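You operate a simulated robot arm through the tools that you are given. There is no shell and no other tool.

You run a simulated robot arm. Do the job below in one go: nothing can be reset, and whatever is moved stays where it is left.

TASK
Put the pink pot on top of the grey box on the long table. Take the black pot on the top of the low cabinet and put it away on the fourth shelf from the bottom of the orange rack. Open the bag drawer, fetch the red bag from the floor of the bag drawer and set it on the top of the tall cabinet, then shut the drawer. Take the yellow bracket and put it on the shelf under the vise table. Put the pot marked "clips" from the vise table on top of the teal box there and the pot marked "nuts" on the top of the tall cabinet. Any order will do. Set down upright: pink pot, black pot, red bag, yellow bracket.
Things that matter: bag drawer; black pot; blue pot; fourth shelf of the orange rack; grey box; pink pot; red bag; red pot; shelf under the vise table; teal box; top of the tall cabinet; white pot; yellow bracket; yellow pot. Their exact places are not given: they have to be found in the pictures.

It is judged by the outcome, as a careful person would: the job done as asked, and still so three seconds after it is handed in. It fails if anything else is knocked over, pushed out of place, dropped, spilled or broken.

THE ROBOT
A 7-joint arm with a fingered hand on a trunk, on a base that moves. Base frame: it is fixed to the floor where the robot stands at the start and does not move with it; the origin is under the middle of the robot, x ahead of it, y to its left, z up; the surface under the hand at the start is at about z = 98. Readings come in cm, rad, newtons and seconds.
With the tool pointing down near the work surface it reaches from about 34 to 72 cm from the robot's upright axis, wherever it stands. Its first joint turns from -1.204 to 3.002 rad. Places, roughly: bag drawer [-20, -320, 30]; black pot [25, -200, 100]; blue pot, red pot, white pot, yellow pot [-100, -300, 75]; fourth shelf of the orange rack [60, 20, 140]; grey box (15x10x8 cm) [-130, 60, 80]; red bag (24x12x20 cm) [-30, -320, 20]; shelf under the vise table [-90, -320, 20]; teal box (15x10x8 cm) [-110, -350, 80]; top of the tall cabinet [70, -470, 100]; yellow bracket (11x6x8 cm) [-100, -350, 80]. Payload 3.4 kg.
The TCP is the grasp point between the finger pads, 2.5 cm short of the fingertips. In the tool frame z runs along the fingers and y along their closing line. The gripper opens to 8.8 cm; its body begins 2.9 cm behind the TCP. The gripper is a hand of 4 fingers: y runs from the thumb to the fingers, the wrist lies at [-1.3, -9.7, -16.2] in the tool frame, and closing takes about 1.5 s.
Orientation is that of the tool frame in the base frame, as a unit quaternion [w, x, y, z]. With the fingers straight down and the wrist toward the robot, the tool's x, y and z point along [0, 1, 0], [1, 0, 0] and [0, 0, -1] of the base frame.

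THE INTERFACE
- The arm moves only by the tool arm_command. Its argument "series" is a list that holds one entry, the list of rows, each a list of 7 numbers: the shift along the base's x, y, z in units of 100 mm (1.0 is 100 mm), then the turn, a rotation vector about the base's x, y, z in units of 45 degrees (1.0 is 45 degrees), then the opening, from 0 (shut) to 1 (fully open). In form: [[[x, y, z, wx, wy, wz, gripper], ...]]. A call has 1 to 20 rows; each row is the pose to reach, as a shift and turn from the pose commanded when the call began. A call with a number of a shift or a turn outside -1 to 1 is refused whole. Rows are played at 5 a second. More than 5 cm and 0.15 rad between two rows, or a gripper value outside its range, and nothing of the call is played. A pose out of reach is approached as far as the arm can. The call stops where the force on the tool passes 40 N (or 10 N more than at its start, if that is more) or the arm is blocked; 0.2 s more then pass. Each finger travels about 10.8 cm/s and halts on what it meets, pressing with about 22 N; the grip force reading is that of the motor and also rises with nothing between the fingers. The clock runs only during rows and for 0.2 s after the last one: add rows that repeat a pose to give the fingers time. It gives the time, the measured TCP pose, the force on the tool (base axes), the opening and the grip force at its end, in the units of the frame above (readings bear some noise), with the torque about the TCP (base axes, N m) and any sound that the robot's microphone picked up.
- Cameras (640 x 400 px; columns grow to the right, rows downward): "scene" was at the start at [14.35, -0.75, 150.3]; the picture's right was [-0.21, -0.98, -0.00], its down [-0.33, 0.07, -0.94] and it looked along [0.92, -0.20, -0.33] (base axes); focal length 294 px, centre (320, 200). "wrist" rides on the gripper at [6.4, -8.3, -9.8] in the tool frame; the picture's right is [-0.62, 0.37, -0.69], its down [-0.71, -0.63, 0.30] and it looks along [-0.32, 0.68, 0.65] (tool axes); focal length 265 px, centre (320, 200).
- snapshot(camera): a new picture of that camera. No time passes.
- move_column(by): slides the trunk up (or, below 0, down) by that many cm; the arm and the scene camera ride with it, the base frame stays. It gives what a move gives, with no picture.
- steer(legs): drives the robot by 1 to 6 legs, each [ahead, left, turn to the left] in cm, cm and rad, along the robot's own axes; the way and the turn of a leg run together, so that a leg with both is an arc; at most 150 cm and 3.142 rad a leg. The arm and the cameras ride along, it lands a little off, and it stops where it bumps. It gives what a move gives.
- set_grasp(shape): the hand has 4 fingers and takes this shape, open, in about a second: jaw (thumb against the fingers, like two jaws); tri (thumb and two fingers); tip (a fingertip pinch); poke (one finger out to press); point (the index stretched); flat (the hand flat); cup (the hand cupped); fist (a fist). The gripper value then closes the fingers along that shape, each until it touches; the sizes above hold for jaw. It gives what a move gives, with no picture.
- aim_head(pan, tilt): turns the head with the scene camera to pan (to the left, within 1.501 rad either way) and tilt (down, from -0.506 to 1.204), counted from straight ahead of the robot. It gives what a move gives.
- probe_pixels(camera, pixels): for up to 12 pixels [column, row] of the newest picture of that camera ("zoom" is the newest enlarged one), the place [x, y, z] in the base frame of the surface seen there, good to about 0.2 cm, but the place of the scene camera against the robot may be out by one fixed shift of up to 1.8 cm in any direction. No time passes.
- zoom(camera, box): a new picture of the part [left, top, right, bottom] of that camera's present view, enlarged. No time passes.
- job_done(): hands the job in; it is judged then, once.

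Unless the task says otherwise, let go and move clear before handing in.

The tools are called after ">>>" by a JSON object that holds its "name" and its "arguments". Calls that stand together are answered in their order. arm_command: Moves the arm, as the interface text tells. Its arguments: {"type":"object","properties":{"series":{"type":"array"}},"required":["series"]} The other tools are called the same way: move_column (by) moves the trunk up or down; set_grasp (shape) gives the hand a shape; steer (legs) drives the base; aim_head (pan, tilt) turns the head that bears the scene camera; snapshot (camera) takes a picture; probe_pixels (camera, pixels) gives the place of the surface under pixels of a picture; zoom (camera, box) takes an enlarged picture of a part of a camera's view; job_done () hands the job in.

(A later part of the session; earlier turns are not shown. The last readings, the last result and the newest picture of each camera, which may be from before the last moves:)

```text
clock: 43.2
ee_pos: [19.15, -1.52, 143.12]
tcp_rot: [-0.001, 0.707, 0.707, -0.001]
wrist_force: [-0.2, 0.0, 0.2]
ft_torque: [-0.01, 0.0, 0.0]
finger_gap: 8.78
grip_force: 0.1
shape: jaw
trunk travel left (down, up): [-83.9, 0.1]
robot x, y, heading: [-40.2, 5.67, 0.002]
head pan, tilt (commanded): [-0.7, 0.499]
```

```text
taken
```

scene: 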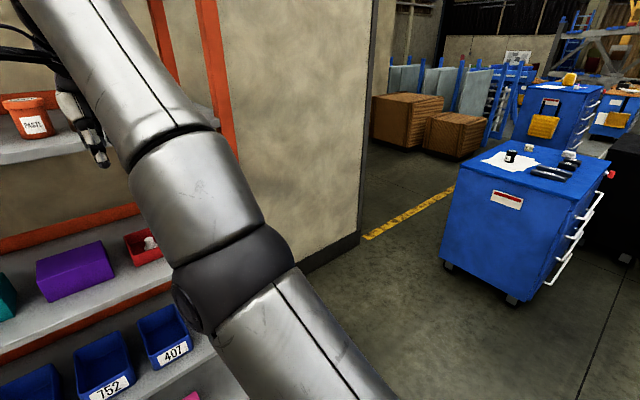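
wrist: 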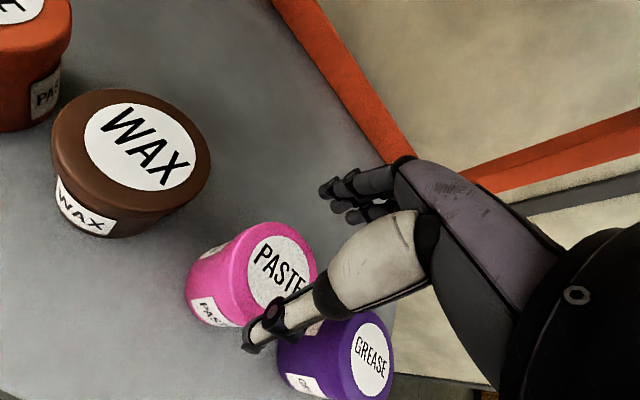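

Still stuck on the sphere. The elbow cap (pixel 185,310) shows the hinge axis tilted, so I try a rightward-and-down sweep.

>>> {"name": "arm_command", "arguments": {"series": [[[0, -0.3, -0.1, 0, 0, 0, 1], [0, -0.6, -0.2, 0, 0, 0, 1], [0, -0.9, -0.3, 0, 0, 0, 1], [0, -1, -0.6, 0, 0, 0, 1], [0, -1, -0.8, 0, 0, 0, 1], [0, -1, -0.8, 0, 0, 0, 1]]]}}

>>> {"name": "arm_command", "arguments": {"series": [[[0, -0.3, -0.1, 0, 0, 0, 1], [0, -0.6, -0.2, 0, 0, 0, 1], [0, -0.9, -0.3, 0, 0, 0, 1], [0, -1, -0.6, 0, 0, 0, 1], [0, -1, -0.8, 0, 0, 0, 1], [0, -1, -0.8, 0, 0, 0, 1]]]}}

>>> {"name": "snapshot", "arguments": {"camera": "scene"}}

```text
clock: 44.6
ee_pos: [23.58, -11.98, 137.81]
tcp_rot: [-0.001, 0.707, 0.707, -0.002]
wrist_force: [0.4, 0.9, 0.2]
ft_torque: [0.02, -0.02, 0.0]
finger_gap: 8.77
grip_force: 0.1
shape: jaw
out of reach, approached as far as the arm can: row 1, 2, 3, 4, 5, 6
trunk travel left (down, up): [-83.9, 0.1]
robot x, y, heading: [-40.38, 5.68, -0.002]
head pan, tilt (commanded): [-0.7, 0.499]
```

```text
clock: 46.0
ee_pos: [26.11, -22.38, 130.62]
tcp_rot: [-0.001, 0.707, 0.707, -0.002]
wrist_force: [-0.1, -0.1, -0.3]
ft_torque: [0.02, 0.03, 0.01]
finger_gap: 8.76
grip_force: 0.0
shape: jaw
out of reach, approached as far as the arm can: row 2, 3, 4, 5, 6
trunk travel left (down, up): [-83.9, 0.1]
robot x, y, heading: [-40.09, 6.02, -0.0]
head pan, tilt (commanded): [-0.7, 0.499]
```

```text
taken
```

scene: 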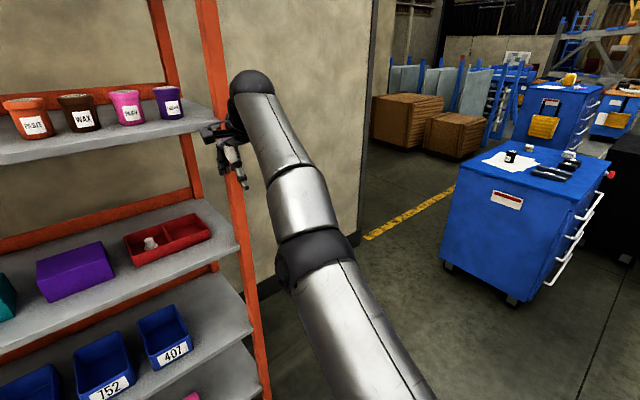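

Still on the limit. I'll measure the arm again in this clearer view to judge how straight it is.

>>> {"name": "probe_pixels", "arguments": {"camera": "scene", "pixels": [[250, 82], [275, 140], [300, 200], [313, 255], [283, 278], [345, 310], [375, 360], [400, 395]]}}

>>> {"name": "aim_head", "arguments": {"pan": -1.3, "tilt": 0.9}}

>>> {"name": "snapshot", "arguments": {"camera": "scene"}}

```text
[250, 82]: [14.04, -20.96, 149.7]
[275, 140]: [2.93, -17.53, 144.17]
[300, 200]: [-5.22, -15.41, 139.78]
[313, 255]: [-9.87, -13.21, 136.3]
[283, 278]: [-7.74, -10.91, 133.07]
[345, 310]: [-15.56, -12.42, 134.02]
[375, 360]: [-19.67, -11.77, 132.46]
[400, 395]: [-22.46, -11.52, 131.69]
```

```text
clock: 47.0
ee_pos: [26.09, -22.2, 130.65]
tcp_rot: [-0.001, 0.707, 0.707, -0.002]
wrist_force: [0.6, 0.3, -0.7]
ft_torque: [0.01, -0.02, 0.04]
finger_gap: 8.78
grip_force: 0.0
shape: jaw
trunk travel left (down, up): [-83.9, 0.1]
robot x, y, heading: [-40.06, 5.84, -0.002]
head pan, tilt (commanded): [-1.3, 0.901]
```

```text
taken
```

scene: 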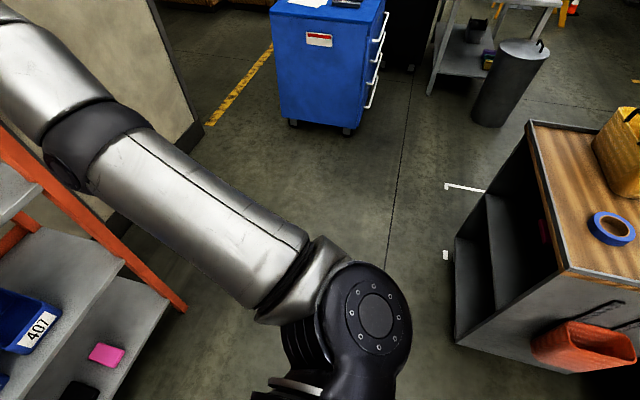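

The measured slopes show the elbow hyper-extended by about 8° to the wrong side (its limit), so pulling in is blocked. I'll push outward and down past straight so it flips to the correct side, then pull in.

>>> {"name": "arm_command", "arguments": {"series": [[[0.3, 0, -0.2, 0, 0, 0, 1], [0.6, 0, -0.4, 0, 0, 0, 1], [0.8, 0, -0.6, 0, 0, 0, 1], [0.8, 0, -0.9, 0, 0, 0, 1], [0.8, 0, -0.9, 0, 0, 0, 1]]]}}

>>> {"name": "arm_command", "arguments": {"series": [[[-0.2, 0, -0.4, 0, 0, 0, 1], [-0.4, 0, -0.6, 0, 0, 0, 1], [-0.6, 0, -0.7, 0, 0, 0, 1], [-0.6, 0, -0.7, 0, 0, 0, 1]]]}}

>>> {"name": "snapshot", "arguments": {"camera": "scene"}}

```text
clock: 48.2
ee_pos: [30.2, -21.07, 121.45]
tcp_rot: [-0.001, 0.707, 0.707, -0.001]
wrist_force: [-0.7, 0.5, 0.1]
ft_torque: [-0.02, 0.04, 0.0]
finger_gap: 8.73
grip_force: 0.1
shape: jaw
out of reach, approached as far as the arm can: row 1, 2, 3, 4, 5
trunk travel left (down, up): [-83.9, 0.1]
robot x, y, heading: [-40.27, 5.81, -0.002]
head pan, tilt (commanded): [-1.3, 0.901]
```

```text
clock: 49.2
ee_pos: [24.28, -20.82, 114.35]
tcp_rot: [-0.001, 0.707, 0.707, -0.001]
wrist_force: [1.0, 0.6, -0.3]
ft_torque: [-0.01, -0.02, 0.01]
finger_gap: 8.78
grip_force: 0.1
shape: jaw
trunk travel left (down, up): [-83.9, 0.1]
robot x, y, heading: [-40.04, 6.04, -0.003]
head pan, tilt (commanded): [-1.3, 0.901]
```

```text
taken
```

scene: 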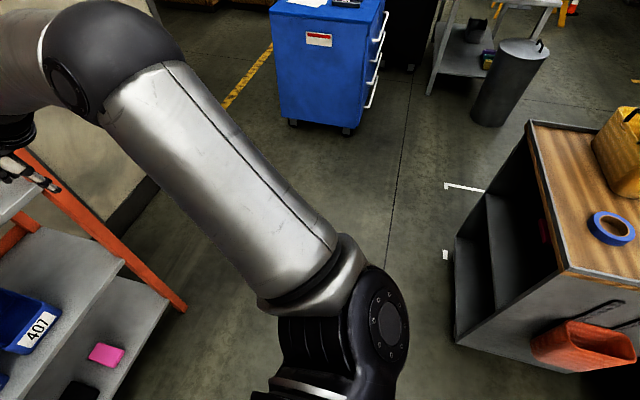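

The elbow is bent the right way again (TCP 24.3,-20.8,114.4, no out-of-reach). Staying ≤57 cm wrist-to-shoulder is the rule now. I look straight down in front to see how far the base sticks out.

>>> {"name": "aim_head", "arguments": {"pan": 0.5, "tilt": 1.2}}

>>> {"name": "snapshot", "arguments": {"camera": "scene"}}

```text
clock: 51.0
ee_pos: [24.24, -20.75, 114.47]
tcp_rot: [-0.001, 0.707, 0.707, -0.001]
wrist_force: [-0.7, 1.0, 0.2]
ft_torque: [0.02, 0.01, 0.01]
finger_gap: 8.77
grip_force: 0.0
shape: jaw
trunk travel left (down, up): [-83.9, 0.1]
robot x, y, heading: [-40.37, 6.09, -0.0]
head pan, tilt (commanded): [0.499, 1.201]
```

```text
taken
```

scene: 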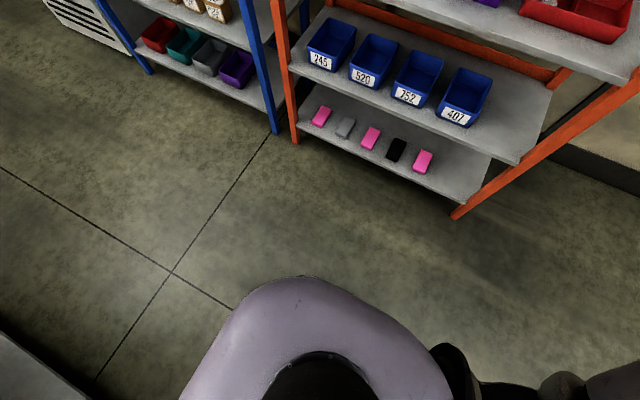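

The torso hides the base, so it doesn't protrude far. Now I bring the hand to about 49 cm ahead, 17 cm right of the robot and raise it to hover height, staying within reach.

>>> {"name": "arm_command", "arguments": {"series": [[[-0.35, 0.2, 0, 0, 0, 0, 1], [-0.7, 0.4, 0, 0, 0, 0, 1], [-1, 0.6, 0, 0, 0, 0, 1], [-1, 0.6, 0.4, 0, 0, 0, 1], [-1, 0.6, 0.8, 0, 0, 0, 1], [-1, 0.6, 1, 0, 0, 0, 1]]]}}

>>> {"name": "arm_command", "arguments": {"series": [[[-0.3, 0.2, 0.2, 0, 0, 0, 1], [-0.53, 0.37, 0.5, 0, 0, 0, 1], [-0.53, 0.37, 0.9, 0, 0, 0, 1], [-0.53, 0.37, 1, 0, 0, 0, 1]]]}}

>>> {"name": "arm_command", "arguments": {"series": [[[0, 0, 0.4, 0, 0, 0, 1], [0, 0, 0.8, 0, 0, 0, 1], [0, 0, 1, 0, 0, 0, 1]]]}}

```text
clock: 52.4
ee_pos: [13.98, -14.58, 124.44]
tcp_rot: [-0.001, 0.707, 0.708, -0.001]
wrist_force: [0.8, 0.7, -0.6]
ft_torque: [0.01, -0.02, 0.01]
finger_gap: 8.79
grip_force: 0.0
shape: jaw
trunk travel left (down, up): [-83.9, 0.1]
robot x, y, heading: [-40.15, 6.03, -0.006]
head pan, tilt (commanded): [0.499, 1.201]
```

```text
clock: 53.0
ee_pos: [9.71, -16.5, 126.59]
tcp_rot: [-0.099, 0.72, 0.682, 0.082]
wrist_force: [0.5, -0.1, -0.1]
ft_torque: [0.02, -0.04, 0.0]
finger_gap: 8.78
grip_force: 0.1
shape: jaw
out of reach, approached as far as the arm can: row 2
trunk travel left (down, up): [-83.9, 0.1]
robot x, y, heading: [-40.01, 6.28, -0.003]
head pan, tilt (commanded): [0.499, 1.201]
stopped in row 2: the arm was blocked; the commanded pose is now the measured one
```

```text
clock: 53.8
ee_pos: [9.7, -16.0, 136.51]
tcp_rot: [-0.1, 0.721, 0.681, 0.081]
wrist_force: [-0.3, 0.3, 0.9]
ft_torque: [0.02, 0.0, -0.02]
finger_gap: 8.78
grip_force: 0.1
shape: jaw
trunk travel left (down, up): [-83.9, 0.1]
robot x, y, heading: [-40.26, 6.09, -0.0]
head pan, tilt (commanded): [0.499, 1.201]
```

The arm got blocked and the tool tilted slightly near (9.7,-16.5,126.6). I look at the arm before going on.

>>> {"name": "aim_head", "arguments": {"pan": -0.8, "tilt": 0.4}}

>>> {"name": "snapshot", "arguments": {"camera": "scene"}}

>>> {"name": "probe_pixels", "arguments": {"camera": "scene", "pixels": [[320, 200], [300, 300], [200, 100], [100, 200], [400, 300]]}}

```text
clock: 55.3
ee_pos: [9.97, -15.61, 136.55]
tcp_rot: [-0.095, 0.72, 0.683, 0.078]
wrist_force: [0.5, 0.4, 0.6]
ft_torque: [0.0, 0.0, -0.01]
finger_gap: 8.79
grip_force: 0.1
shape: jaw
trunk travel left (down, up): [-83.9, 0.1]
robot x, y, heading: [-40.08, 5.71, -0.003]
head pan, tilt (commanded): [-0.799, 0.4]
```

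```text
taken
```

scene: 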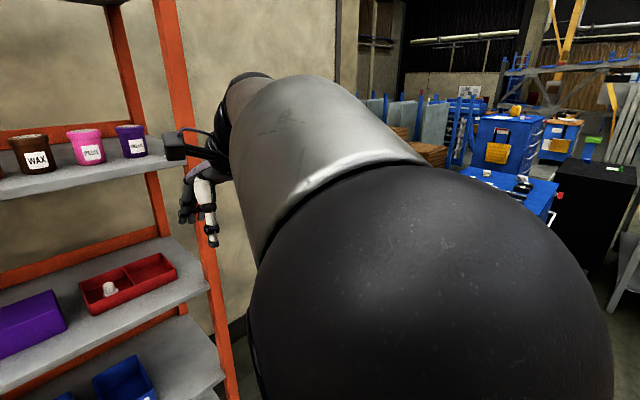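

```text
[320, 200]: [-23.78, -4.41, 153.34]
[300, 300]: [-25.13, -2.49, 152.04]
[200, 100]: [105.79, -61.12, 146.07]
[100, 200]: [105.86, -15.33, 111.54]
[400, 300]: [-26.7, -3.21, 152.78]
```

The elbow ball is right beside the head camera (the pull-in pushed it against the head). I extend the hand outward again, restoring the straight-down orientation, then raise along a safer path near 52 cm reach.

>>> {"name": "arm_command", "arguments": {"series": [[[0.2, 0.1, 0, -0.1, -0.01, 0.02, 1], [0.4, 0.2, 0, -0.2, -0.02, 0.045, 1], [0.5, 0.3, 0, -0.312, -0.031, 0.067, 1], [0.5, 0.4, 0.0, -0.312, -0.031, 0.067, 1], [0.5, 0.45, 0.0, -0.312, -0.031, 0.067, 1]]]}}

>>> {"name": "snapshot", "arguments": {"camera": "scene"}}

```text
clock: 56.5
ee_pos: [14.71, -11.24, 136.64]
tcp_rot: [-0.001, 0.707, 0.707, 0.0]
wrist_force: [0.6, 0.5, 0.1]
ft_torque: [0.02, 0.03, 0.01]
finger_gap: 8.79
grip_force: 0.1
shape: jaw
trunk travel left (down, up): [-83.9, 0.1]
robot x, y, heading: [-40.17, 6.0, -0.002]
head pan, tilt (commanded): [-0.799, 0.4]
```

```text
taken
```

scene: 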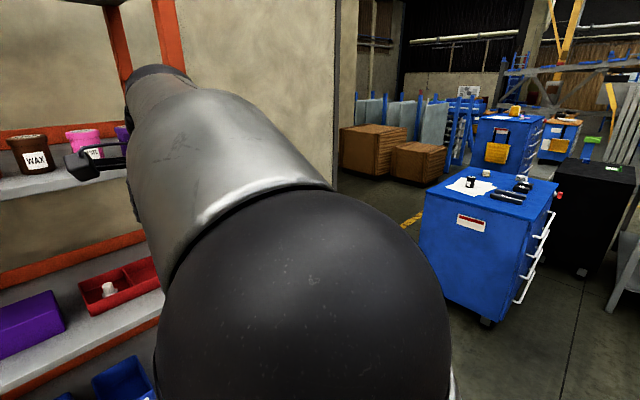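

Orientation is straight down again at (14.7,-11.2,136.6) and the elbow moved off the head. I raise to about 148 while easing in to 52 cm.

>>> {"name": "arm_command", "arguments": {"series": [[[-0.05, 0, 0.25, 0, 0, 0, 1], [-0.1, 0, 0.5, 0, 0, 0, 1], [-0.18, 0, 0.8, 0, 0, 0, 1], [-0.25, 0, 1.0, 0, 0, 0, 1], [-0.25, 0, 1.0, 0, 0, 0, 1]]]}}

>>> {"name": "snapshot", "arguments": {"camera": "scene"}}

>>> {"name": "probe_pixels", "arguments": {"camera": "scene", "pixels": [[150, 100], [220, 200], [280, 280], [300, 350]]}}

```text
clock: 57.7
ee_pos: [12.39, -11.27, 146.68]
tcp_rot: [-0.001, 0.708, 0.706, 0.0]
wrist_force: [-0.5, -0.2, 0.0]
ft_torque: [-0.01, 0.01, 0.02]
finger_gap: 8.78
grip_force: 0.0
shape: jaw
trunk travel left (down, up): [-83.9, 0.1]
robot x, y, heading: [-40.55, 5.98, -0.005]
head pan, tilt (commanded): [-0.799, 0.4]
```

```text
taken
```

scene: 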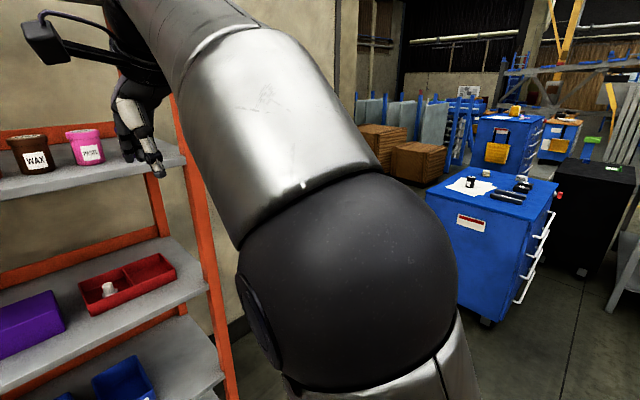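

```text
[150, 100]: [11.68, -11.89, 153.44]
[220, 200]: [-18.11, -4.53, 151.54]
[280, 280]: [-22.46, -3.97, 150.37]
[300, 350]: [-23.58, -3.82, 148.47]
```

Good, elbow-up and clean at (12.4,-11.3,146.7). I rehearse the vertical stroke here (down to 141, back to 148.2).

>>> {"name": "arm_command", "arguments": {"series": [[[0, 0, -0.25, 0, 0, 0, 1], [0, 0, -0.55, 0, 0, 0, 1], [0, 0, -0.25, 0, 0, 0, 1], [0, 0, 0, 0, 0, 0, 1], [0, 0, 0.15, 0, 0, 0, 1], [0, 0, 0.15, 0, 0, 0, 1]]]}}

>>> {"name": "snapshot", "arguments": {"camera": "wrist"}}

```text
clock: 59.1
ee_pos: [12.17, -11.58, 148.18]
tcp_rot: [-0.002, 0.708, 0.707, 0.0]
wrist_force: [-0.1, 0.1, 0.5]
ft_torque: [0.01, 0.05, -0.01]
finger_gap: 8.75
grip_force: 0.0
shape: jaw
trunk travel left (down, up): [-83.9, 0.1]
robot x, y, heading: [-40.03, 5.93, -0.001]
head pan, tilt (commanded): [-0.799, 0.4]
```

```text
taken
```

wrist: 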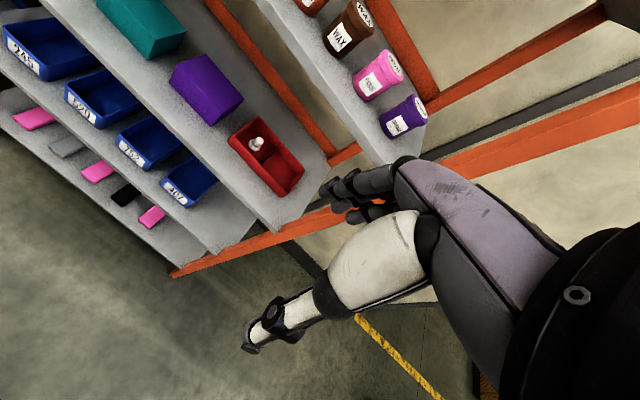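

The stroke works. Now I drive forward 38 cm toward the pot (fingertips ~145.7, lids 144.25), then check.

>>> {"name": "steer", "arguments": {"legs": [[38, 0.3, 0]]}}

>>> {"name": "snapshot", "arguments": {"camera": "wrist"}}

>>> {"name": "snapshot", "arguments": {"camera": "scene"}}

```text
clock: 61.5
ee_pos: [51.03, -11.65, 148.3]
tcp_rot: [-0.002, 0.71, 0.705, 0.0]
wrist_force: [-0.1, -0.2, 0.4]
ft_torque: [0.03, 0.0, -0.02]
finger_gap: 8.8
grip_force: 0.0
shape: jaw
trunk travel left (down, up): [-83.9, 0.1]
robot x, y, heading: [-1.11, 5.86, -0.006]
head pan, tilt (commanded): [-0.799, 0.4]
```

```text
taken
```

wrist: 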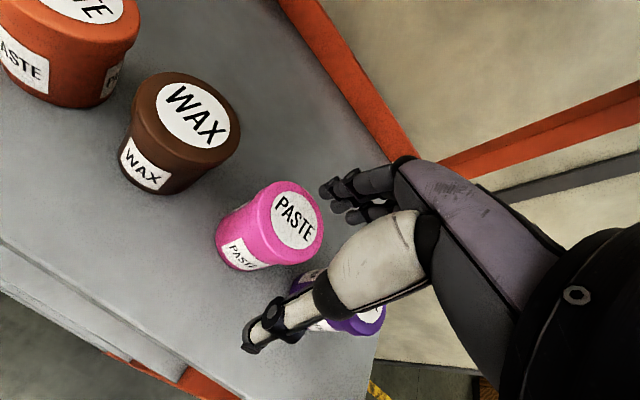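

```text
taken
```

scene: 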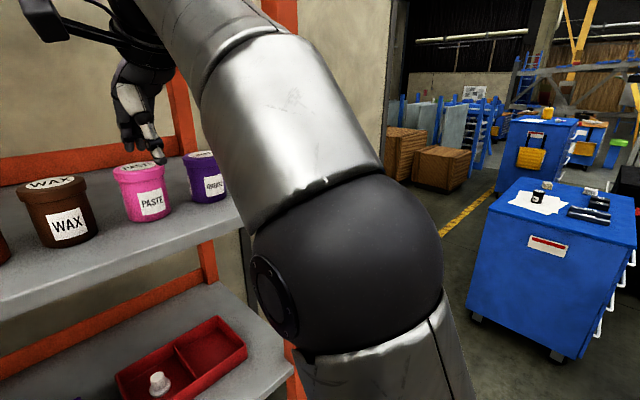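

I'm 2.8 cm short in x and 0.4 cm right; a small base nudge keeps the arm away from its limit.

>>> {"name": "steer", "arguments": {"legs": [[2.8, 0.45, 0]]}}

>>> {"name": "snapshot", "arguments": {"camera": "wrist"}}

>>> {"name": "probe_pixels", "arguments": {"camera": "wrist", "pixels": [[280, 235], [255, 225], [270, 210], [300, 235]]}}

```text
clock: 62.4
ee_pos: [53.43, -11.3, 148.51]
tcp_rot: [0.0, 0.709, 0.705, 0.0]
wrist_force: [0.2, 0.7, -0.1]
ft_torque: [0.0, -0.03, 0.01]
finger_gap: 8.76
grip_force: 0.0
shape: jaw
trunk travel left (down, up): [-83.9, 0.1]
robot x, y, heading: [1.74, 6.29, -0.005]
head pan, tilt (commanded): [-0.799, 0.4]
```

```text
taken
```

wrist: 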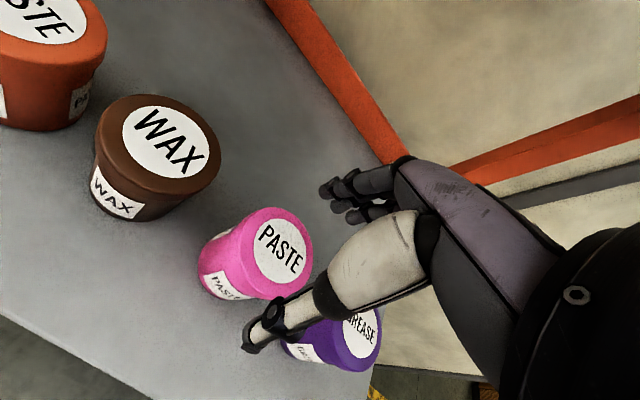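

```text
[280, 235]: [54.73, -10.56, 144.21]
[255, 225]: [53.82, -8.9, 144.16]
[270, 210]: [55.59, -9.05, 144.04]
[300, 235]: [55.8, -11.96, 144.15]
```

Aligned within 0.4 cm. I descend to z≈141.5 with that small correction.

>>> {"name": "arm_command", "arguments": {"series": [[[0.02, 0.01, -0.08, 0, 0, 0, 1], [0.04, 0.01, -0.2, 0, 0, 0, 1], [0.04, 0.01, -0.35, 0, 0, 0, 1], [0.04, 0.01, -0.5, 0, 0, 0, 1], [0.04, 0.01, -0.68, 0, 0, 0, 1], [0.04, 0.01, -0.68, 0, 0, 0, 1]]]}}

>>> {"name": "snapshot", "arguments": {"camera": "wrist"}}

>>> {"name": "zoom", "arguments": {"camera": "scene", "box": [0, 0, 320, 260]}}

```text
clock: 63.8
ee_pos: [54.05, -11.13, 141.77]
tcp_rot: [0.001, 0.709, 0.705, 0.0]
wrist_force: [-1.5, 1.1, 7.0]
ft_torque: [0.01, 0.03, -0.03]
finger_gap: 8.83
grip_force: 0.2
shape: jaw
trunk travel left (down, up): [-83.9, 0.1]
robot x, y, heading: [1.52, 6.45, -0.002]
head pan, tilt (commanded): [-0.799, 0.4]
```

```text
taken
```

wrist: 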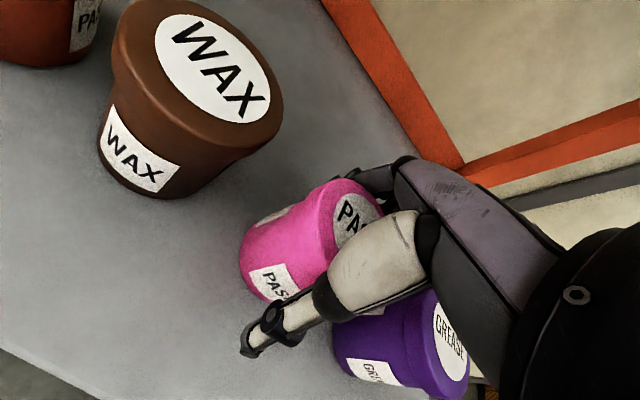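

```text
1.54 times, centred on (160, 130) of scene
```

zoom: 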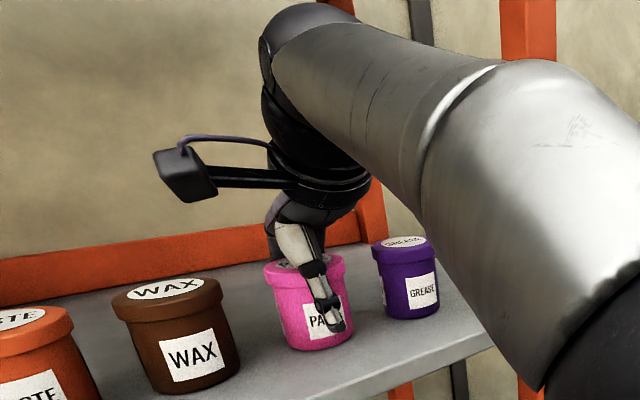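

There's 7 N upward on the palm, so it just touches the lid. I back up 0.5 cm and close the hand.

>>> {"name": "arm_command", "arguments": {"series": [[[0, 0, 0.05, 0, 0, 0, 1], [0, 0, 0.05, 0, 0, 0, 0.7], [0, 0, 0.05, 0, 0, 0, 0.4], [0, 0, 0.05, 0, 0, 0, 0], [0, 0, 0.05, 0, 0, 0, 0], [0, 0, 0.05, 0, 0, 0, 0], [0, 0, 0.05, 0, 0, 0, 0], [0, 0, 0.05, 0, 0, 0, 0], [0, 0, 0.05, 0, 0, 0, 0], [0, 0, 0.05, 0, 0, 0, 0]]]}}

>>> {"name": "snapshot", "arguments": {"camera": "wrist"}}

```text
clock: 66.0
ee_pos: [54.3, -11.26, 142.02]
tcp_rot: [0.0, 0.709, 0.705, 0.001]
wrist_force: [0.6, -1.3, 1.8]
ft_torque: [-0.11, -0.12, 0.04]
finger_gap: 4.52
grip_force: 22.1
shape: jaw
trunk travel left (down, up): [-83.9, 0.1]
robot x, y, heading: [1.93, 6.03, -0.005]
head pan, tilt (commanded): [-0.799, 0.4]
```

```text
taken
```

wrist: 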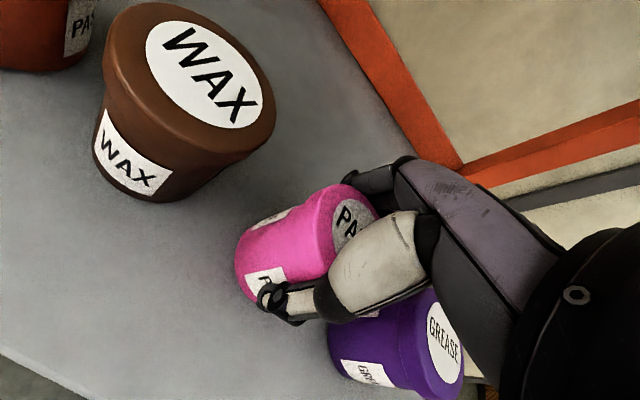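

Grip is firm (gap 4.5 cm, 22 N). I lift 4.5 cm and then back out of the rack.

>>> {"name": "arm_command", "arguments": {"series": [[[0, 0, 0.1, 0, 0, 0, 0], [0, 0, 0.25, 0, 0, 0, 0], [0, 0, 0.4, 0, 0, 0, 0], [0, 0, 0.45, 0, 0, 0, 0], [0, 0, 0.45, 0, 0, 0, 0]]]}}

>>> {"name": "snapshot", "arguments": {"camera": "wrist"}}

>>> {"name": "zoom", "arguments": {"camera": "scene", "box": [0, 0, 320, 260]}}

```text
clock: 67.2
ee_pos: [54.37, -11.17, 146.42]
tcp_rot: [-0.002, 0.709, 0.705, 0.0]
wrist_force: [0.1, -0.3, -1.9]
ft_torque: [0.0, -0.05, 0.01]
finger_gap: 4.48
grip_force: 22.2
shape: jaw
trunk travel left (down, up): [-83.9, 0.1]
robot x, y, heading: [1.32, 6.5, -0.002]
head pan, tilt (commanded): [-0.799, 0.4]
```

```text
taken
```

wrist: 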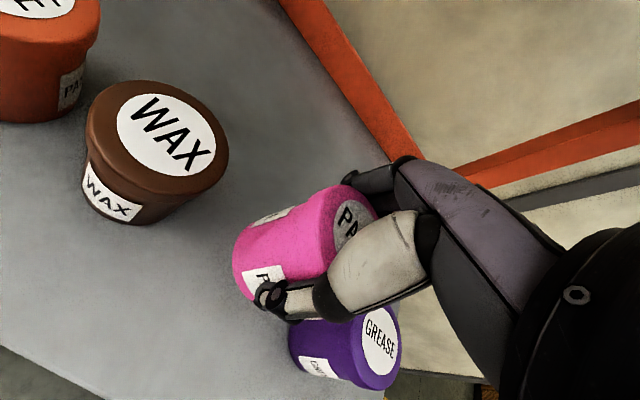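

```text
1.54 times, centred on (160, 130) of scene
```

zoom: 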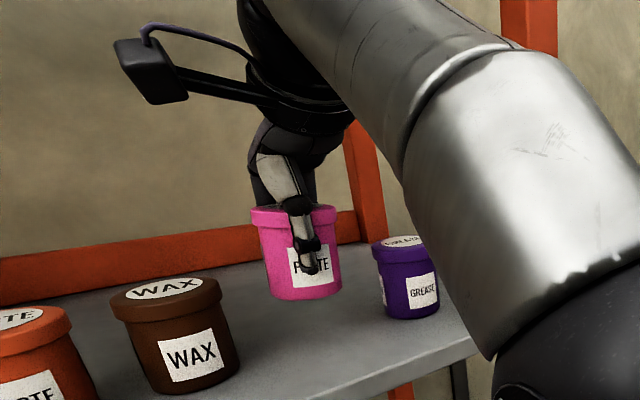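

The pink pot is lifted cleanly and neighbours are undisturbed. I back out 40 cm and turn around (arm high) to face the long table.

>>> {"name": "steer", "arguments": {"legs": [[-40, 0, 0], [0, 0, 1.571], [0, 0, 1.571]]}}

>>> {"name": "aim_head", "arguments": {"pan": 0.0, "tilt": 0.5}}

>>> {"name": "snapshot", "arguments": {"camera": "scene"}}

>>> {"name": "snapshot", "arguments": {"camera": "wrist"}}

```text
clock: 77.3
ee_pos: [-91.22, 22.26, 146.49]
tcp_rot: [0.0, 0.718, -0.696, 0.002]
wrist_force: [-0.5, -0.3, -1.5]
ft_torque: [0.01, 0.0, -0.02]
finger_gap: 4.37
grip_force: 22.0
shape: jaw
trunk travel left (down, up): [-83.9, 0.1]
robot x, y, heading: [-38.14, 6.8, -3.111]
head pan, tilt (commanded): [-0.799, 0.4]
```

```text
clock: 78.5
ee_pos: [-91.11, 22.31, 146.51]
tcp_rot: [0.0, 0.718, -0.696, 0.002]
wrist_force: [0.2, 0.1, -1.7]
ft_torque: [0.01, -0.03, -0.01]
finger_gap: 4.39
grip_force: 21.9
shape: jaw
trunk travel left (down, up): [-83.9, 0.1]
robot x, y, heading: [-37.87, 6.46, -3.112]
head pan, tilt (commanded): [0.0, 0.499]
```

```text
taken
```

scene: 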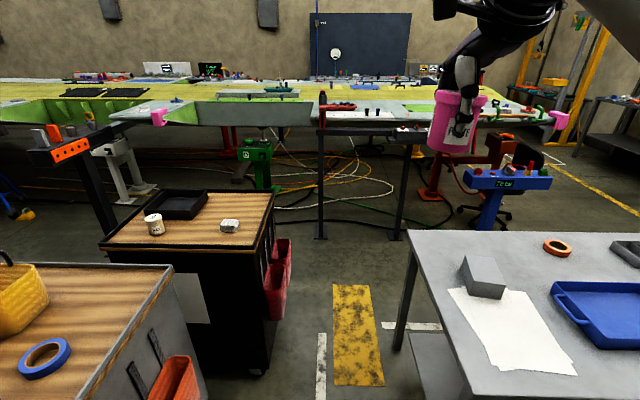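

```text
taken
```

wrist: 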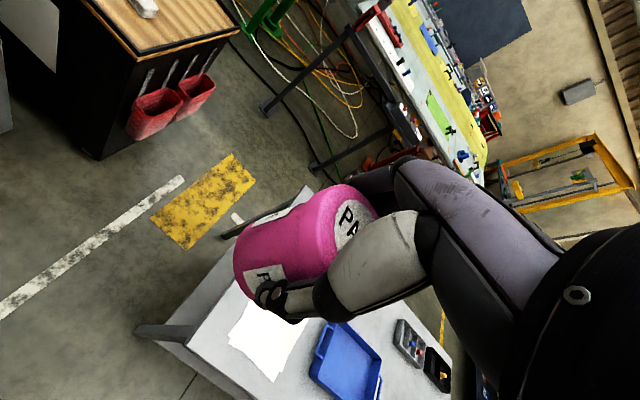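

The long table shows the grey box on a paper sheet (pixel 483,278), with a blue tray right of it. I probe the box and the table edges.

>>> {"name": "probe_pixels", "arguments": {"camera": "scene", "pixels": [[480, 265], [463, 258], [493, 258], [504, 285], [468, 285], [485, 272], [410, 235], [470, 390], [540, 350], [545, 285], [560, 248], [405, 310]]}}

>>> {"name": "zoom", "arguments": {"camera": "scene", "box": [400, 220, 600, 345]}}

```text
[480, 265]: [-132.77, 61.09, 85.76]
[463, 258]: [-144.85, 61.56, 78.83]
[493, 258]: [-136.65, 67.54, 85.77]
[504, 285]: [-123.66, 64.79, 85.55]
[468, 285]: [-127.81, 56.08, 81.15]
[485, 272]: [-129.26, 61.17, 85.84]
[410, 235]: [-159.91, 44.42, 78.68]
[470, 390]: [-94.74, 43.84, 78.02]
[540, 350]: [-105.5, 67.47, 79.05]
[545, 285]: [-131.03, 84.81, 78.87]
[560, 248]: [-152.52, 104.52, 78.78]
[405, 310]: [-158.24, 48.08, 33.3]
```

```text
3.20 times, centred on (500, 282) of scene
```

zoom: 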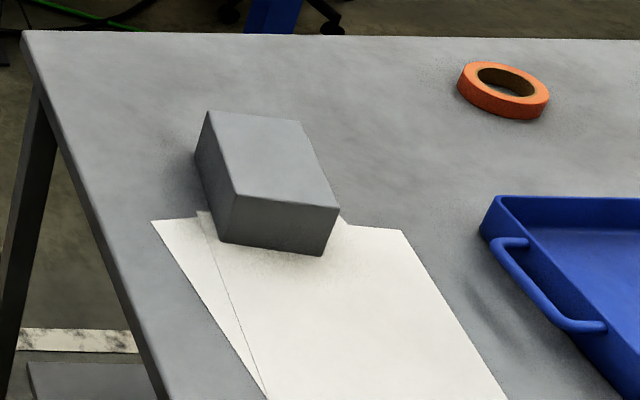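

The box top is near (-131, 61.5, 85) and the table's short end is at y≈43, so approaching from that end is best. I probe the floor space and carts there.

>>> {"name": "probe_pixels", "arguments": {"camera": "scene", "pixels": [[268, 370], [290, 250], [273, 200], [205, 395], [172, 270], [355, 340], [355, 290], [320, 235], [400, 240], [400, 345], [360, 385], [240, 190]]}}

>>> {"name": "probe_pixels", "arguments": {"camera": "zoom", "pixels": [[212, 116], [302, 125], [333, 205], [240, 193], [272, 160]]}}

```text
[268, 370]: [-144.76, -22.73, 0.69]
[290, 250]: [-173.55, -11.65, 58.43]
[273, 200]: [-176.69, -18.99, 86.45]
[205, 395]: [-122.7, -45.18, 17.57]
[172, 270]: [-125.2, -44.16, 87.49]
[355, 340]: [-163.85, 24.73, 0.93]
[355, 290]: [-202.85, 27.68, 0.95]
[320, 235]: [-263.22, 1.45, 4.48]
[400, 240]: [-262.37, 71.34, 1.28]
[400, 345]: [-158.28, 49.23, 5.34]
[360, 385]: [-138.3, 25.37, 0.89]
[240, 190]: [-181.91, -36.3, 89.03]
```

```text
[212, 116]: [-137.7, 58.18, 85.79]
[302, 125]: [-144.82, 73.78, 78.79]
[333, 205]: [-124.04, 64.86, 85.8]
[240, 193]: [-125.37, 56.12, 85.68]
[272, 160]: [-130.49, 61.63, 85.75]
```

Corridor is clear: table end at y≈43, cart corners at (-145,-23) and (-125,-44). I drive to about (-120,4) and turn right to face the table end, with the pot held high.

>>> {"name": "steer", "arguments": {"legs": [[82, 0, 0], [0, 0, -1.12]]}}

>>> {"name": "aim_head", "arguments": {"pan": -0.1, "tilt": 0.8}}

>>> {"name": "snapshot", "arguments": {"camera": "scene"}}

>>> {"name": "snapshot", "arguments": {"camera": "wrist"}}

```text
clock: 85.6
ee_pos: [-126.37, 59.04, 146.53]
tcp_rot: [-0.001, -0.233, 0.973, -0.001]
wrist_force: [0.1, 0.1, -1.6]
ft_torque: [0.0, -0.03, -0.01]
finger_gap: 4.34
grip_force: 22.2
shape: jaw
trunk travel left (down, up): [-83.9, 0.1]
robot x, y, heading: [-118.04, 3.83, 2.042]
head pan, tilt (commanded): [0.0, 0.499]
```

```text
clock: 86.4
ee_pos: [-126.32, 59.02, 146.41]
tcp_rot: [-0.001, -0.233, 0.972, -0.001]
wrist_force: [0.7, -0.1, -1.3]
ft_torque: [0.01, -0.02, 0.03]
finger_gap: 4.33
grip_force: 21.8
shape: jaw
trunk travel left (down, up): [-83.9, 0.1]
robot x, y, heading: [-117.67, 3.44, 2.045]
head pan, tilt (commanded): [-0.099, 0.799]
```

```text
taken
```

scene: 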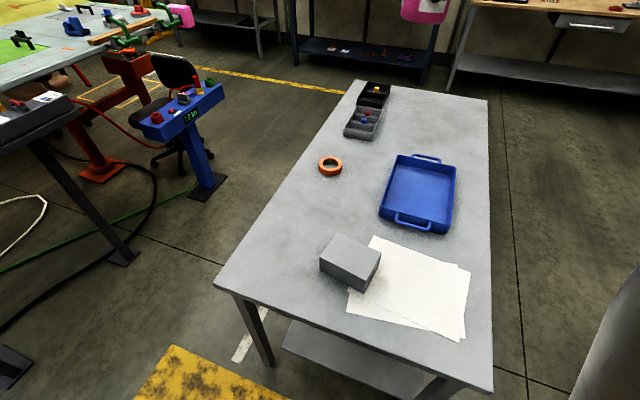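

```text
taken
```

wrist: 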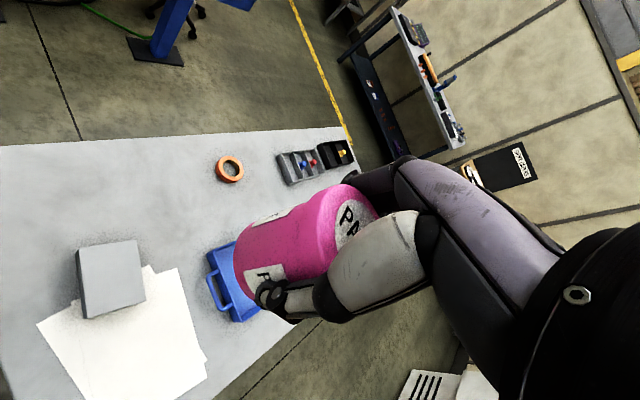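

Both cameras see the grey box. I probe its top with the wrist camera for the exact place.

>>> {"name": "zoom", "arguments": {"camera": "wrist", "box": [40, 200, 200, 340]}}

>>> {"name": "probe_pixels", "arguments": {"camera": "scene", "pixels": [[322, 258], [340, 236], [379, 252], [364, 274], [350, 255], [460, 330], [225, 280], [490, 385]]}}

```text
2.86 times, centred on (120, 270) of wrist
```

zoom: 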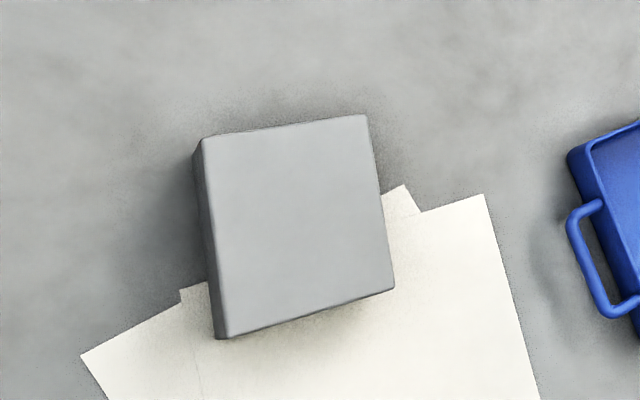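

```text
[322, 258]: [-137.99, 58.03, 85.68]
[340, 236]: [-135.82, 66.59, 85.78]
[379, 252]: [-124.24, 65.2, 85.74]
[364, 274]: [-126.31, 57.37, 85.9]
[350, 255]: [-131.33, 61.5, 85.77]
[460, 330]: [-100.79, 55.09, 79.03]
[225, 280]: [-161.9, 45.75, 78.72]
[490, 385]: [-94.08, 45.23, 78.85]
```

>>> {"name": "probe_pixels", "arguments": {"camera": "zoom", "pixels": [[208, 142], [364, 120], [390, 285], [228, 332], [295, 220], [150, 330], [60, 150]]}}

```text
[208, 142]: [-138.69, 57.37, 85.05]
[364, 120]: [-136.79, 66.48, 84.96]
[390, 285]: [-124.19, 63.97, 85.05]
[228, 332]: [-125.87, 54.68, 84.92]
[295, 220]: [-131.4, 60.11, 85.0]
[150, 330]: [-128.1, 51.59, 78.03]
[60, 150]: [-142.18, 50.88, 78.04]
```

Box top centre by wrist camera is (-131.4, 60.6, 85.0); the pot's bottom hangs 5.05 cm under the TCP. I lower the trunk 35 cm first.

>>> {"name": "move_column", "arguments": {"by": -35}}

>>> {"name": "arm_command", "arguments": {"series": [[[-0.25, 0.08, -0.2, 0, 0, 0, 0], [-0.5, 0.16, -0.5, 0, 0, 0, 0], [-0.5, 0.16, -0.8, 0, 0, 0, 0], [-0.5, 0.16, -1.0, 0, 0, 0, 0], [-0.5, 0.16, -1.0, 0, 0, 0, 0]]]}}

>>> {"name": "snapshot", "arguments": {"camera": "wrist"}}

>>> {"name": "snapshot", "arguments": {"camera": "scene"}}

```text
clock: 89.8
ee_pos: [-126.32, 58.95, 111.44]
tcp_rot: [-0.001, -0.233, 0.973, 0.0]
wrist_force: [-0.2, -0.6, -0.8]
ft_torque: [0.03, 0.05, -0.02]
finger_gap: 4.36
grip_force: 22.2
shape: jaw
trunk travel left (down, up): [-48.9, 35.1]
robot x, y, heading: [-117.97, 4.14, 2.043]
head pan, tilt (commanded): [-0.099, 0.799]
```

```text
clock: 91.0
ee_pos: [-131.31, 60.6, 101.93]
tcp_rot: [-0.001, -0.232, 0.973, -0.001]
wrist_force: [-0.8, -0.9, -2.6]
ft_torque: [-0.02, -0.02, -0.02]
finger_gap: 4.33
grip_force: 22.6
shape: jaw
trunk travel left (down, up): [-48.9, 35.1]
robot x, y, heading: [-117.86, 4.09, 2.038]
head pan, tilt (commanded): [-0.099, 0.799]
```

```text
taken
```

wrist: 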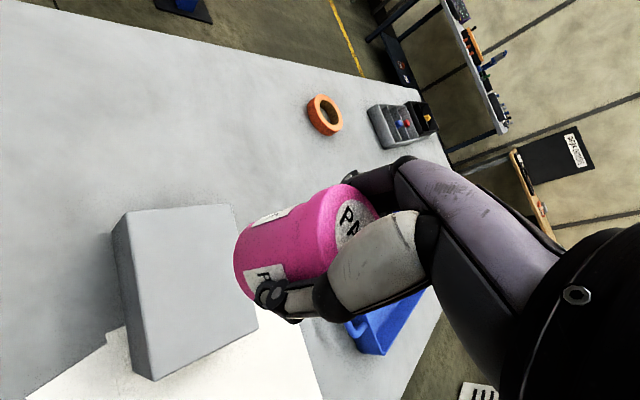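

```text
taken
```

scene: 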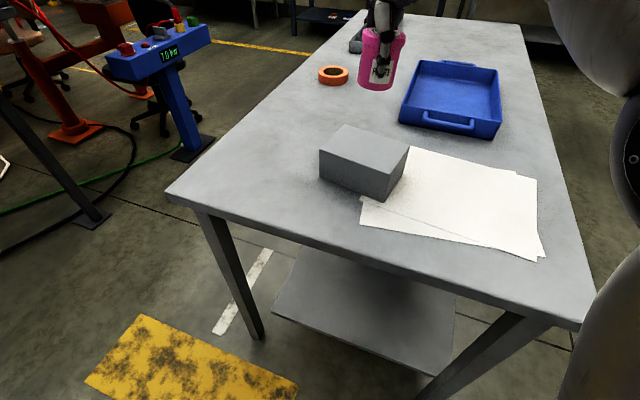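

The hand is over the box centre at z≈101.9. I descend 10.5 cm and check.

>>> {"name": "arm_command", "arguments": {"series": [[[0, 0, -0.3, 0, 0, 0, 0], [0, 0, -0.6, 0, 0, 0, 0], [0, 0, -0.85, 0, 0, 0, 0], [0, 0, -1.0, 0, 0, 0, 0], [0, 0, -1.0, 0, 0, 0, 0]]]}}

>>> {"name": "snapshot", "arguments": {"camera": "wrist"}}

>>> {"name": "zoom", "arguments": {"camera": "scene", "box": [260, 20, 520, 220]}}

```text
clock: 92.2
ee_pos: [-131.21, 60.49, 91.34]
tcp_rot: [0.0, -0.233, 0.972, -0.001]
wrist_force: [0.0, -0.3, -1.5]
ft_torque: [0.02, -0.01, -0.01]
finger_gap: 4.33
grip_force: 22.3
shape: jaw
trunk travel left (down, up): [-48.9, 35.1]
robot x, y, heading: [-117.82, 3.95, 2.04]
head pan, tilt (commanded): [-0.099, 0.799]
```

```text
taken
```

wrist: 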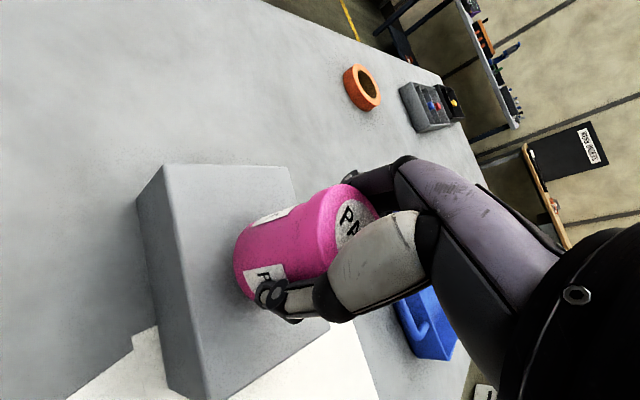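

```text
2.00 times, centred on (390, 120) of scene
```

zoom: 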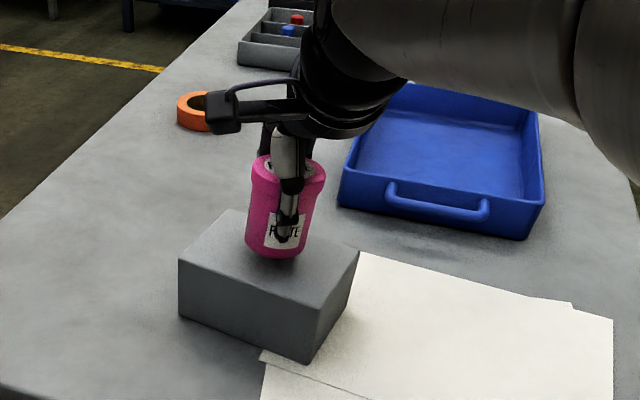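

The pot hovers just above the box's middle. I lower the last 1.2 cm gently and watch the force.

>>> {"name": "arm_command", "arguments": {"series": [[[0, 0, -0.04, 0, 0, 0, 0], [0, 0, -0.08, 0, 0, 0, 0], [0, 0, -0.11, 0, 0, 0, 0], [0, 0, -0.125, 0, 0, 0, 0], [0, 0, -0.125, 0, 0, 0, 0]]]}}

```text
clock: 93.4
ee_pos: [-131.28, 60.46, 90.11]
tcp_rot: [-0.001, -0.233, 0.973, 0.0]
wrist_force: [0.2, 0.5, -2.2]
ft_torque: [0.01, 0.0, -0.01]
finger_gap: 4.33
grip_force: 22.1
shape: jaw
trunk travel left (down, up): [-48.9, 35.1]
robot x, y, heading: [-118.24, 4.09, 2.036]
head pan, tilt (commanded): [-0.099, 0.799]
```

No contact yet (still carrying ~2 N). I lower a bit more in fine steps.

>>> {"name": "arm_command", "arguments": {"series": [[[0, 0, -0.015, 0, 0, 0, 0], [0, 0, -0.03, 0, 0, 0, 0], [0, 0, -0.03, 0, 0, 0, 0]]]}}

>>> {"name": "arm_command", "arguments": {"series": [[[0, 0, -0.015, 0, 0, 0, 0], [0, 0, -0.03, 0, 0, 0, 0], [0, 0, -0.03, 0, 0, 0, 0]]]}}

```text
clock: 94.2
ee_pos: [-131.4, 60.44, 89.95]
tcp_rot: [0.0, -0.233, 0.972, 0.001]
wrist_force: [-0.5, -0.9, 4.8]
ft_torque: [0.11, -0.04, 0.01]
finger_gap: 4.31
grip_force: 22.2
shape: jaw
trunk travel left (down, up): [-48.9, 35.1]
robot x, y, heading: [-117.6, 4.32, 2.034]
head pan, tilt (commanded): [-0.099, 0.799]
```

```text
clock: 95.0
ee_pos: [-131.32, 60.42, 89.98]
tcp_rot: [0.0, -0.233, 0.972, 0.002]
wrist_force: [-2.1, -0.8, 15.0]
ft_torque: [0.3, -0.18, 0.0]
finger_gap: 4.32
grip_force: 21.7
shape: jaw
trunk travel left (down, up): [-48.9, 35.1]
robot x, y, heading: [-118.11, 4.21, 2.042]
head pan, tilt (commanded): [-0.099, 0.799]
```

Contact made (15 N). I relieve 0.3 cm and open the hand.

>>> {"name": "arm_command", "arguments": {"series": [[[0, 0, 0.025, 0, 0, 0, 0], [0, 0, 0.025, 0, 0, 0, 0.3], [0, 0, 0.025, 0, 0, 0, 0.6], [0, 0, 0.025, 0, 0, 0, 1], [0, 0, 0.025, 0, 0, 0, 1], [0, 0, 0.025, 0, 0, 0, 1], [0, 0, 0.025, 0, 0, 0, 1]]]}}

>>> {"name": "snapshot", "arguments": {"camera": "wrist"}}

>>> {"name": "zoom", "arguments": {"camera": "scene", "box": [260, 20, 520, 220]}}

```text
clock: 96.6
ee_pos: [-131.3, 60.46, 89.91]
tcp_rot: [-0.001, -0.232, 0.973, -0.001]
wrist_force: [0.0, -0.6, -0.1]
ft_torque: [0.0, 0.02, 0.0]
finger_gap: 8.79
grip_force: 0.0
shape: jaw
trunk travel left (down, up): [-48.9, 35.1]
robot x, y, heading: [-118.01, 3.96, 2.044]
head pan, tilt (commanded): [-0.099, 0.799]
```

```text
taken
```

wrist: 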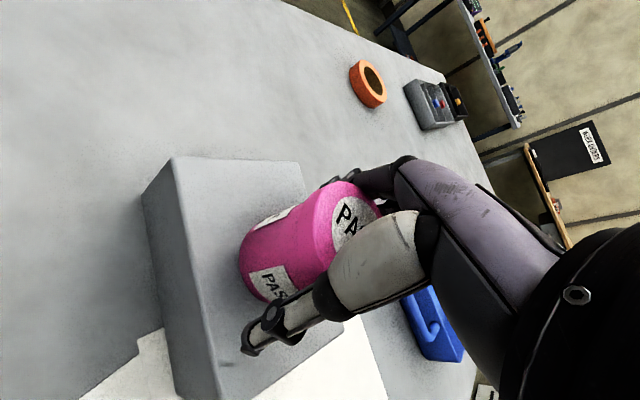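

```text
2.00 times, centred on (390, 120) of scene
```

zoom: 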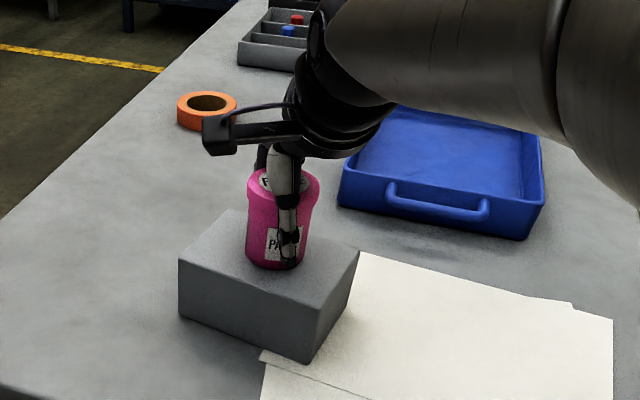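

Pot stands on the box and the fingers are open. I raise the hand straight up and check.

>>> {"name": "arm_command", "arguments": {"series": [[[0, 0, 0.15, 0, 0, 0, 1], [0, 0, 0.35, 0, 0, 0, 1], [0, 0, 0.6, 0, 0, 0, 1], [0, 0, 0.9, 0, 0, 0, 1], [0, 0, 1, 0, 0, 0, 1]]]}}

>>> {"name": "snapshot", "arguments": {"camera": "wrist"}}

>>> {"name": "zoom", "arguments": {"camera": "scene", "box": [260, 20, 520, 220]}}

```text
clock: 97.8
ee_pos: [-131.15, 60.61, 99.91]
tcp_rot: [0.0, -0.233, 0.972, -0.001]
wrist_force: [-0.1, 0.7, -0.2]
ft_torque: [0.0, -0.04, -0.01]
finger_gap: 8.79
grip_force: 0.0
shape: jaw
trunk travel left (down, up): [-48.9, 35.1]
robot x, y, heading: [-117.93, 4.33, 2.037]
head pan, tilt (commanded): [-0.099, 0.799]
```

```text
taken
```

wrist: 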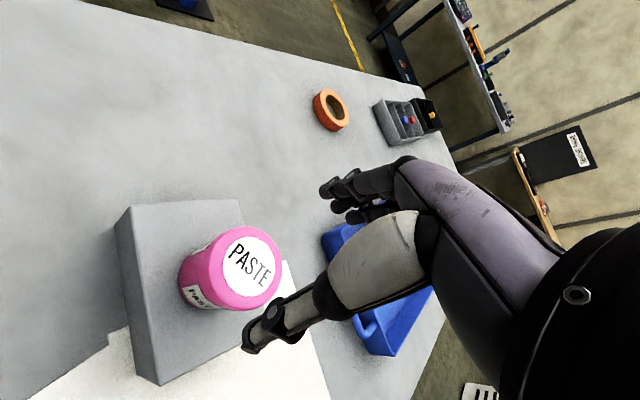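

```text
2.00 times, centred on (390, 120) of scene
```

zoom: 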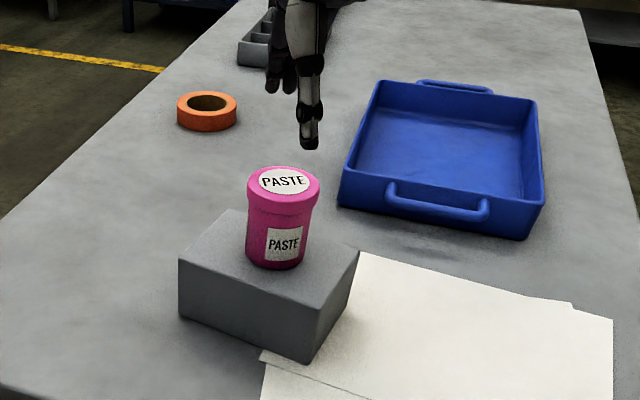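

The pink pot stands upright on the grey box. Next is the black pot: I raise the trunk 20 cm for clearance and drive to the low cabinet.

>>> {"name": "move_column", "arguments": {"by": 20}}

>>> {"name": "steer", "arguments": {"legs": [[0, 0, -2.04], [85, 0, 0], [0, 0, -1.571]]}}

>>> {"name": "aim_head", "arguments": {"pan": 0.2, "tilt": 0.5}}

>>> {"name": "snapshot", "arguments": {"camera": "scene"}}

```text
clock: 100.0
ee_pos: [-131.18, 60.74, 119.79]
tcp_rot: [-0.001, -0.233, 0.973, 0.0]
wrist_force: [-0.1, 0.2, -0.5]
ft_torque: [-0.03, -0.01, -0.02]
finger_gap: 8.8
grip_force: 0.0
shape: jaw
trunk travel left (down, up): [-68.9, 15.1]
robot x, y, heading: [-117.96, 3.94, 2.044]
head pan, tilt (commanded): [-0.099, 0.799]
```

```text
clock: 113.1
ee_pos: [-43.98, -52.48, 119.85]
tcp_rot: [0.001, 1.0, 0.03, 0.0]
wrist_force: [-0.5, -1.1, 0.9]
ft_torque: [0.04, -0.02, 0.0]
finger_gap: 8.8
grip_force: 0.0
shape: jaw
trunk travel left (down, up): [-68.9, 15.1]
robot x, y, heading: [-33.69, 4.63, -1.514]
head pan, tilt (commanded): [-0.099, 0.799]
```

```text
clock: 113.9
ee_pos: [-43.96, -52.5, 119.91]
tcp_rot: [0.0, 1.0, 0.031, 0.001]
wrist_force: [0.4, 0.7, 0.0]
ft_torque: [0.01, -0.02, -0.02]
finger_gap: 8.77
grip_force: 0.0
shape: jaw
trunk travel left (down, up): [-68.9, 15.1]
robot x, y, heading: [-34.06, 4.5, -1.509]
head pan, tilt (commanded): [0.201, 0.499]
```

```text
taken
```

scene: 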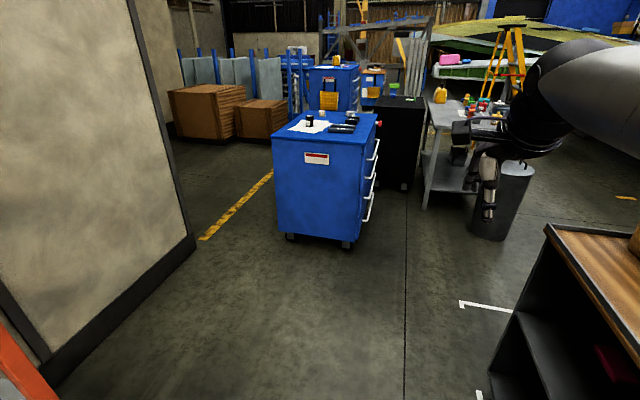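

The route ahead is open; a beige wall panel is on the left (its foot at pixels 55,385 to 195,242). I probe it and the cabinet before driving.

>>> {"name": "probe_pixels", "arguments": {"camera": "scene", "pixels": [[195, 243], [100, 340], [290, 235], [345, 243], [308, 121], [350, 130], [378, 125], [270, 140], [362, 140], [230, 215]]}}

>>> {"name": "zoom", "arguments": {"camera": "scene", "box": [260, 90, 460, 250]}}

```text
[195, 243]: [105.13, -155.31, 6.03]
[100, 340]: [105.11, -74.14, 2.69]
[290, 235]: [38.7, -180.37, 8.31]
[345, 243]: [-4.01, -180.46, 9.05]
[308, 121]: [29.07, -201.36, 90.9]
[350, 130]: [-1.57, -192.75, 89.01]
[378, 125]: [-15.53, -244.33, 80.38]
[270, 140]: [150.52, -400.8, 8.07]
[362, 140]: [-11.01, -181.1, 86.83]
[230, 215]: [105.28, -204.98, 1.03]
```

```text
2.50 times, centred on (360, 170) of scene
```

zoom: 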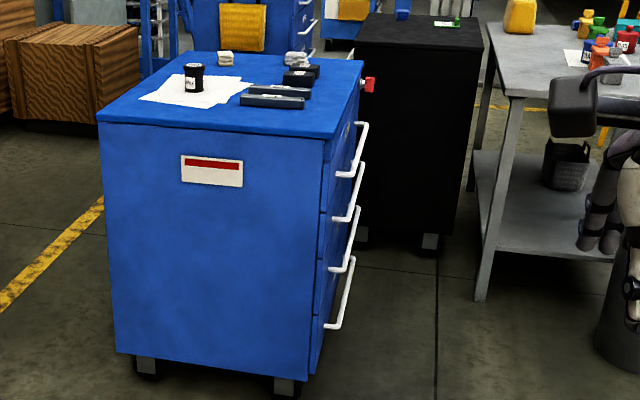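

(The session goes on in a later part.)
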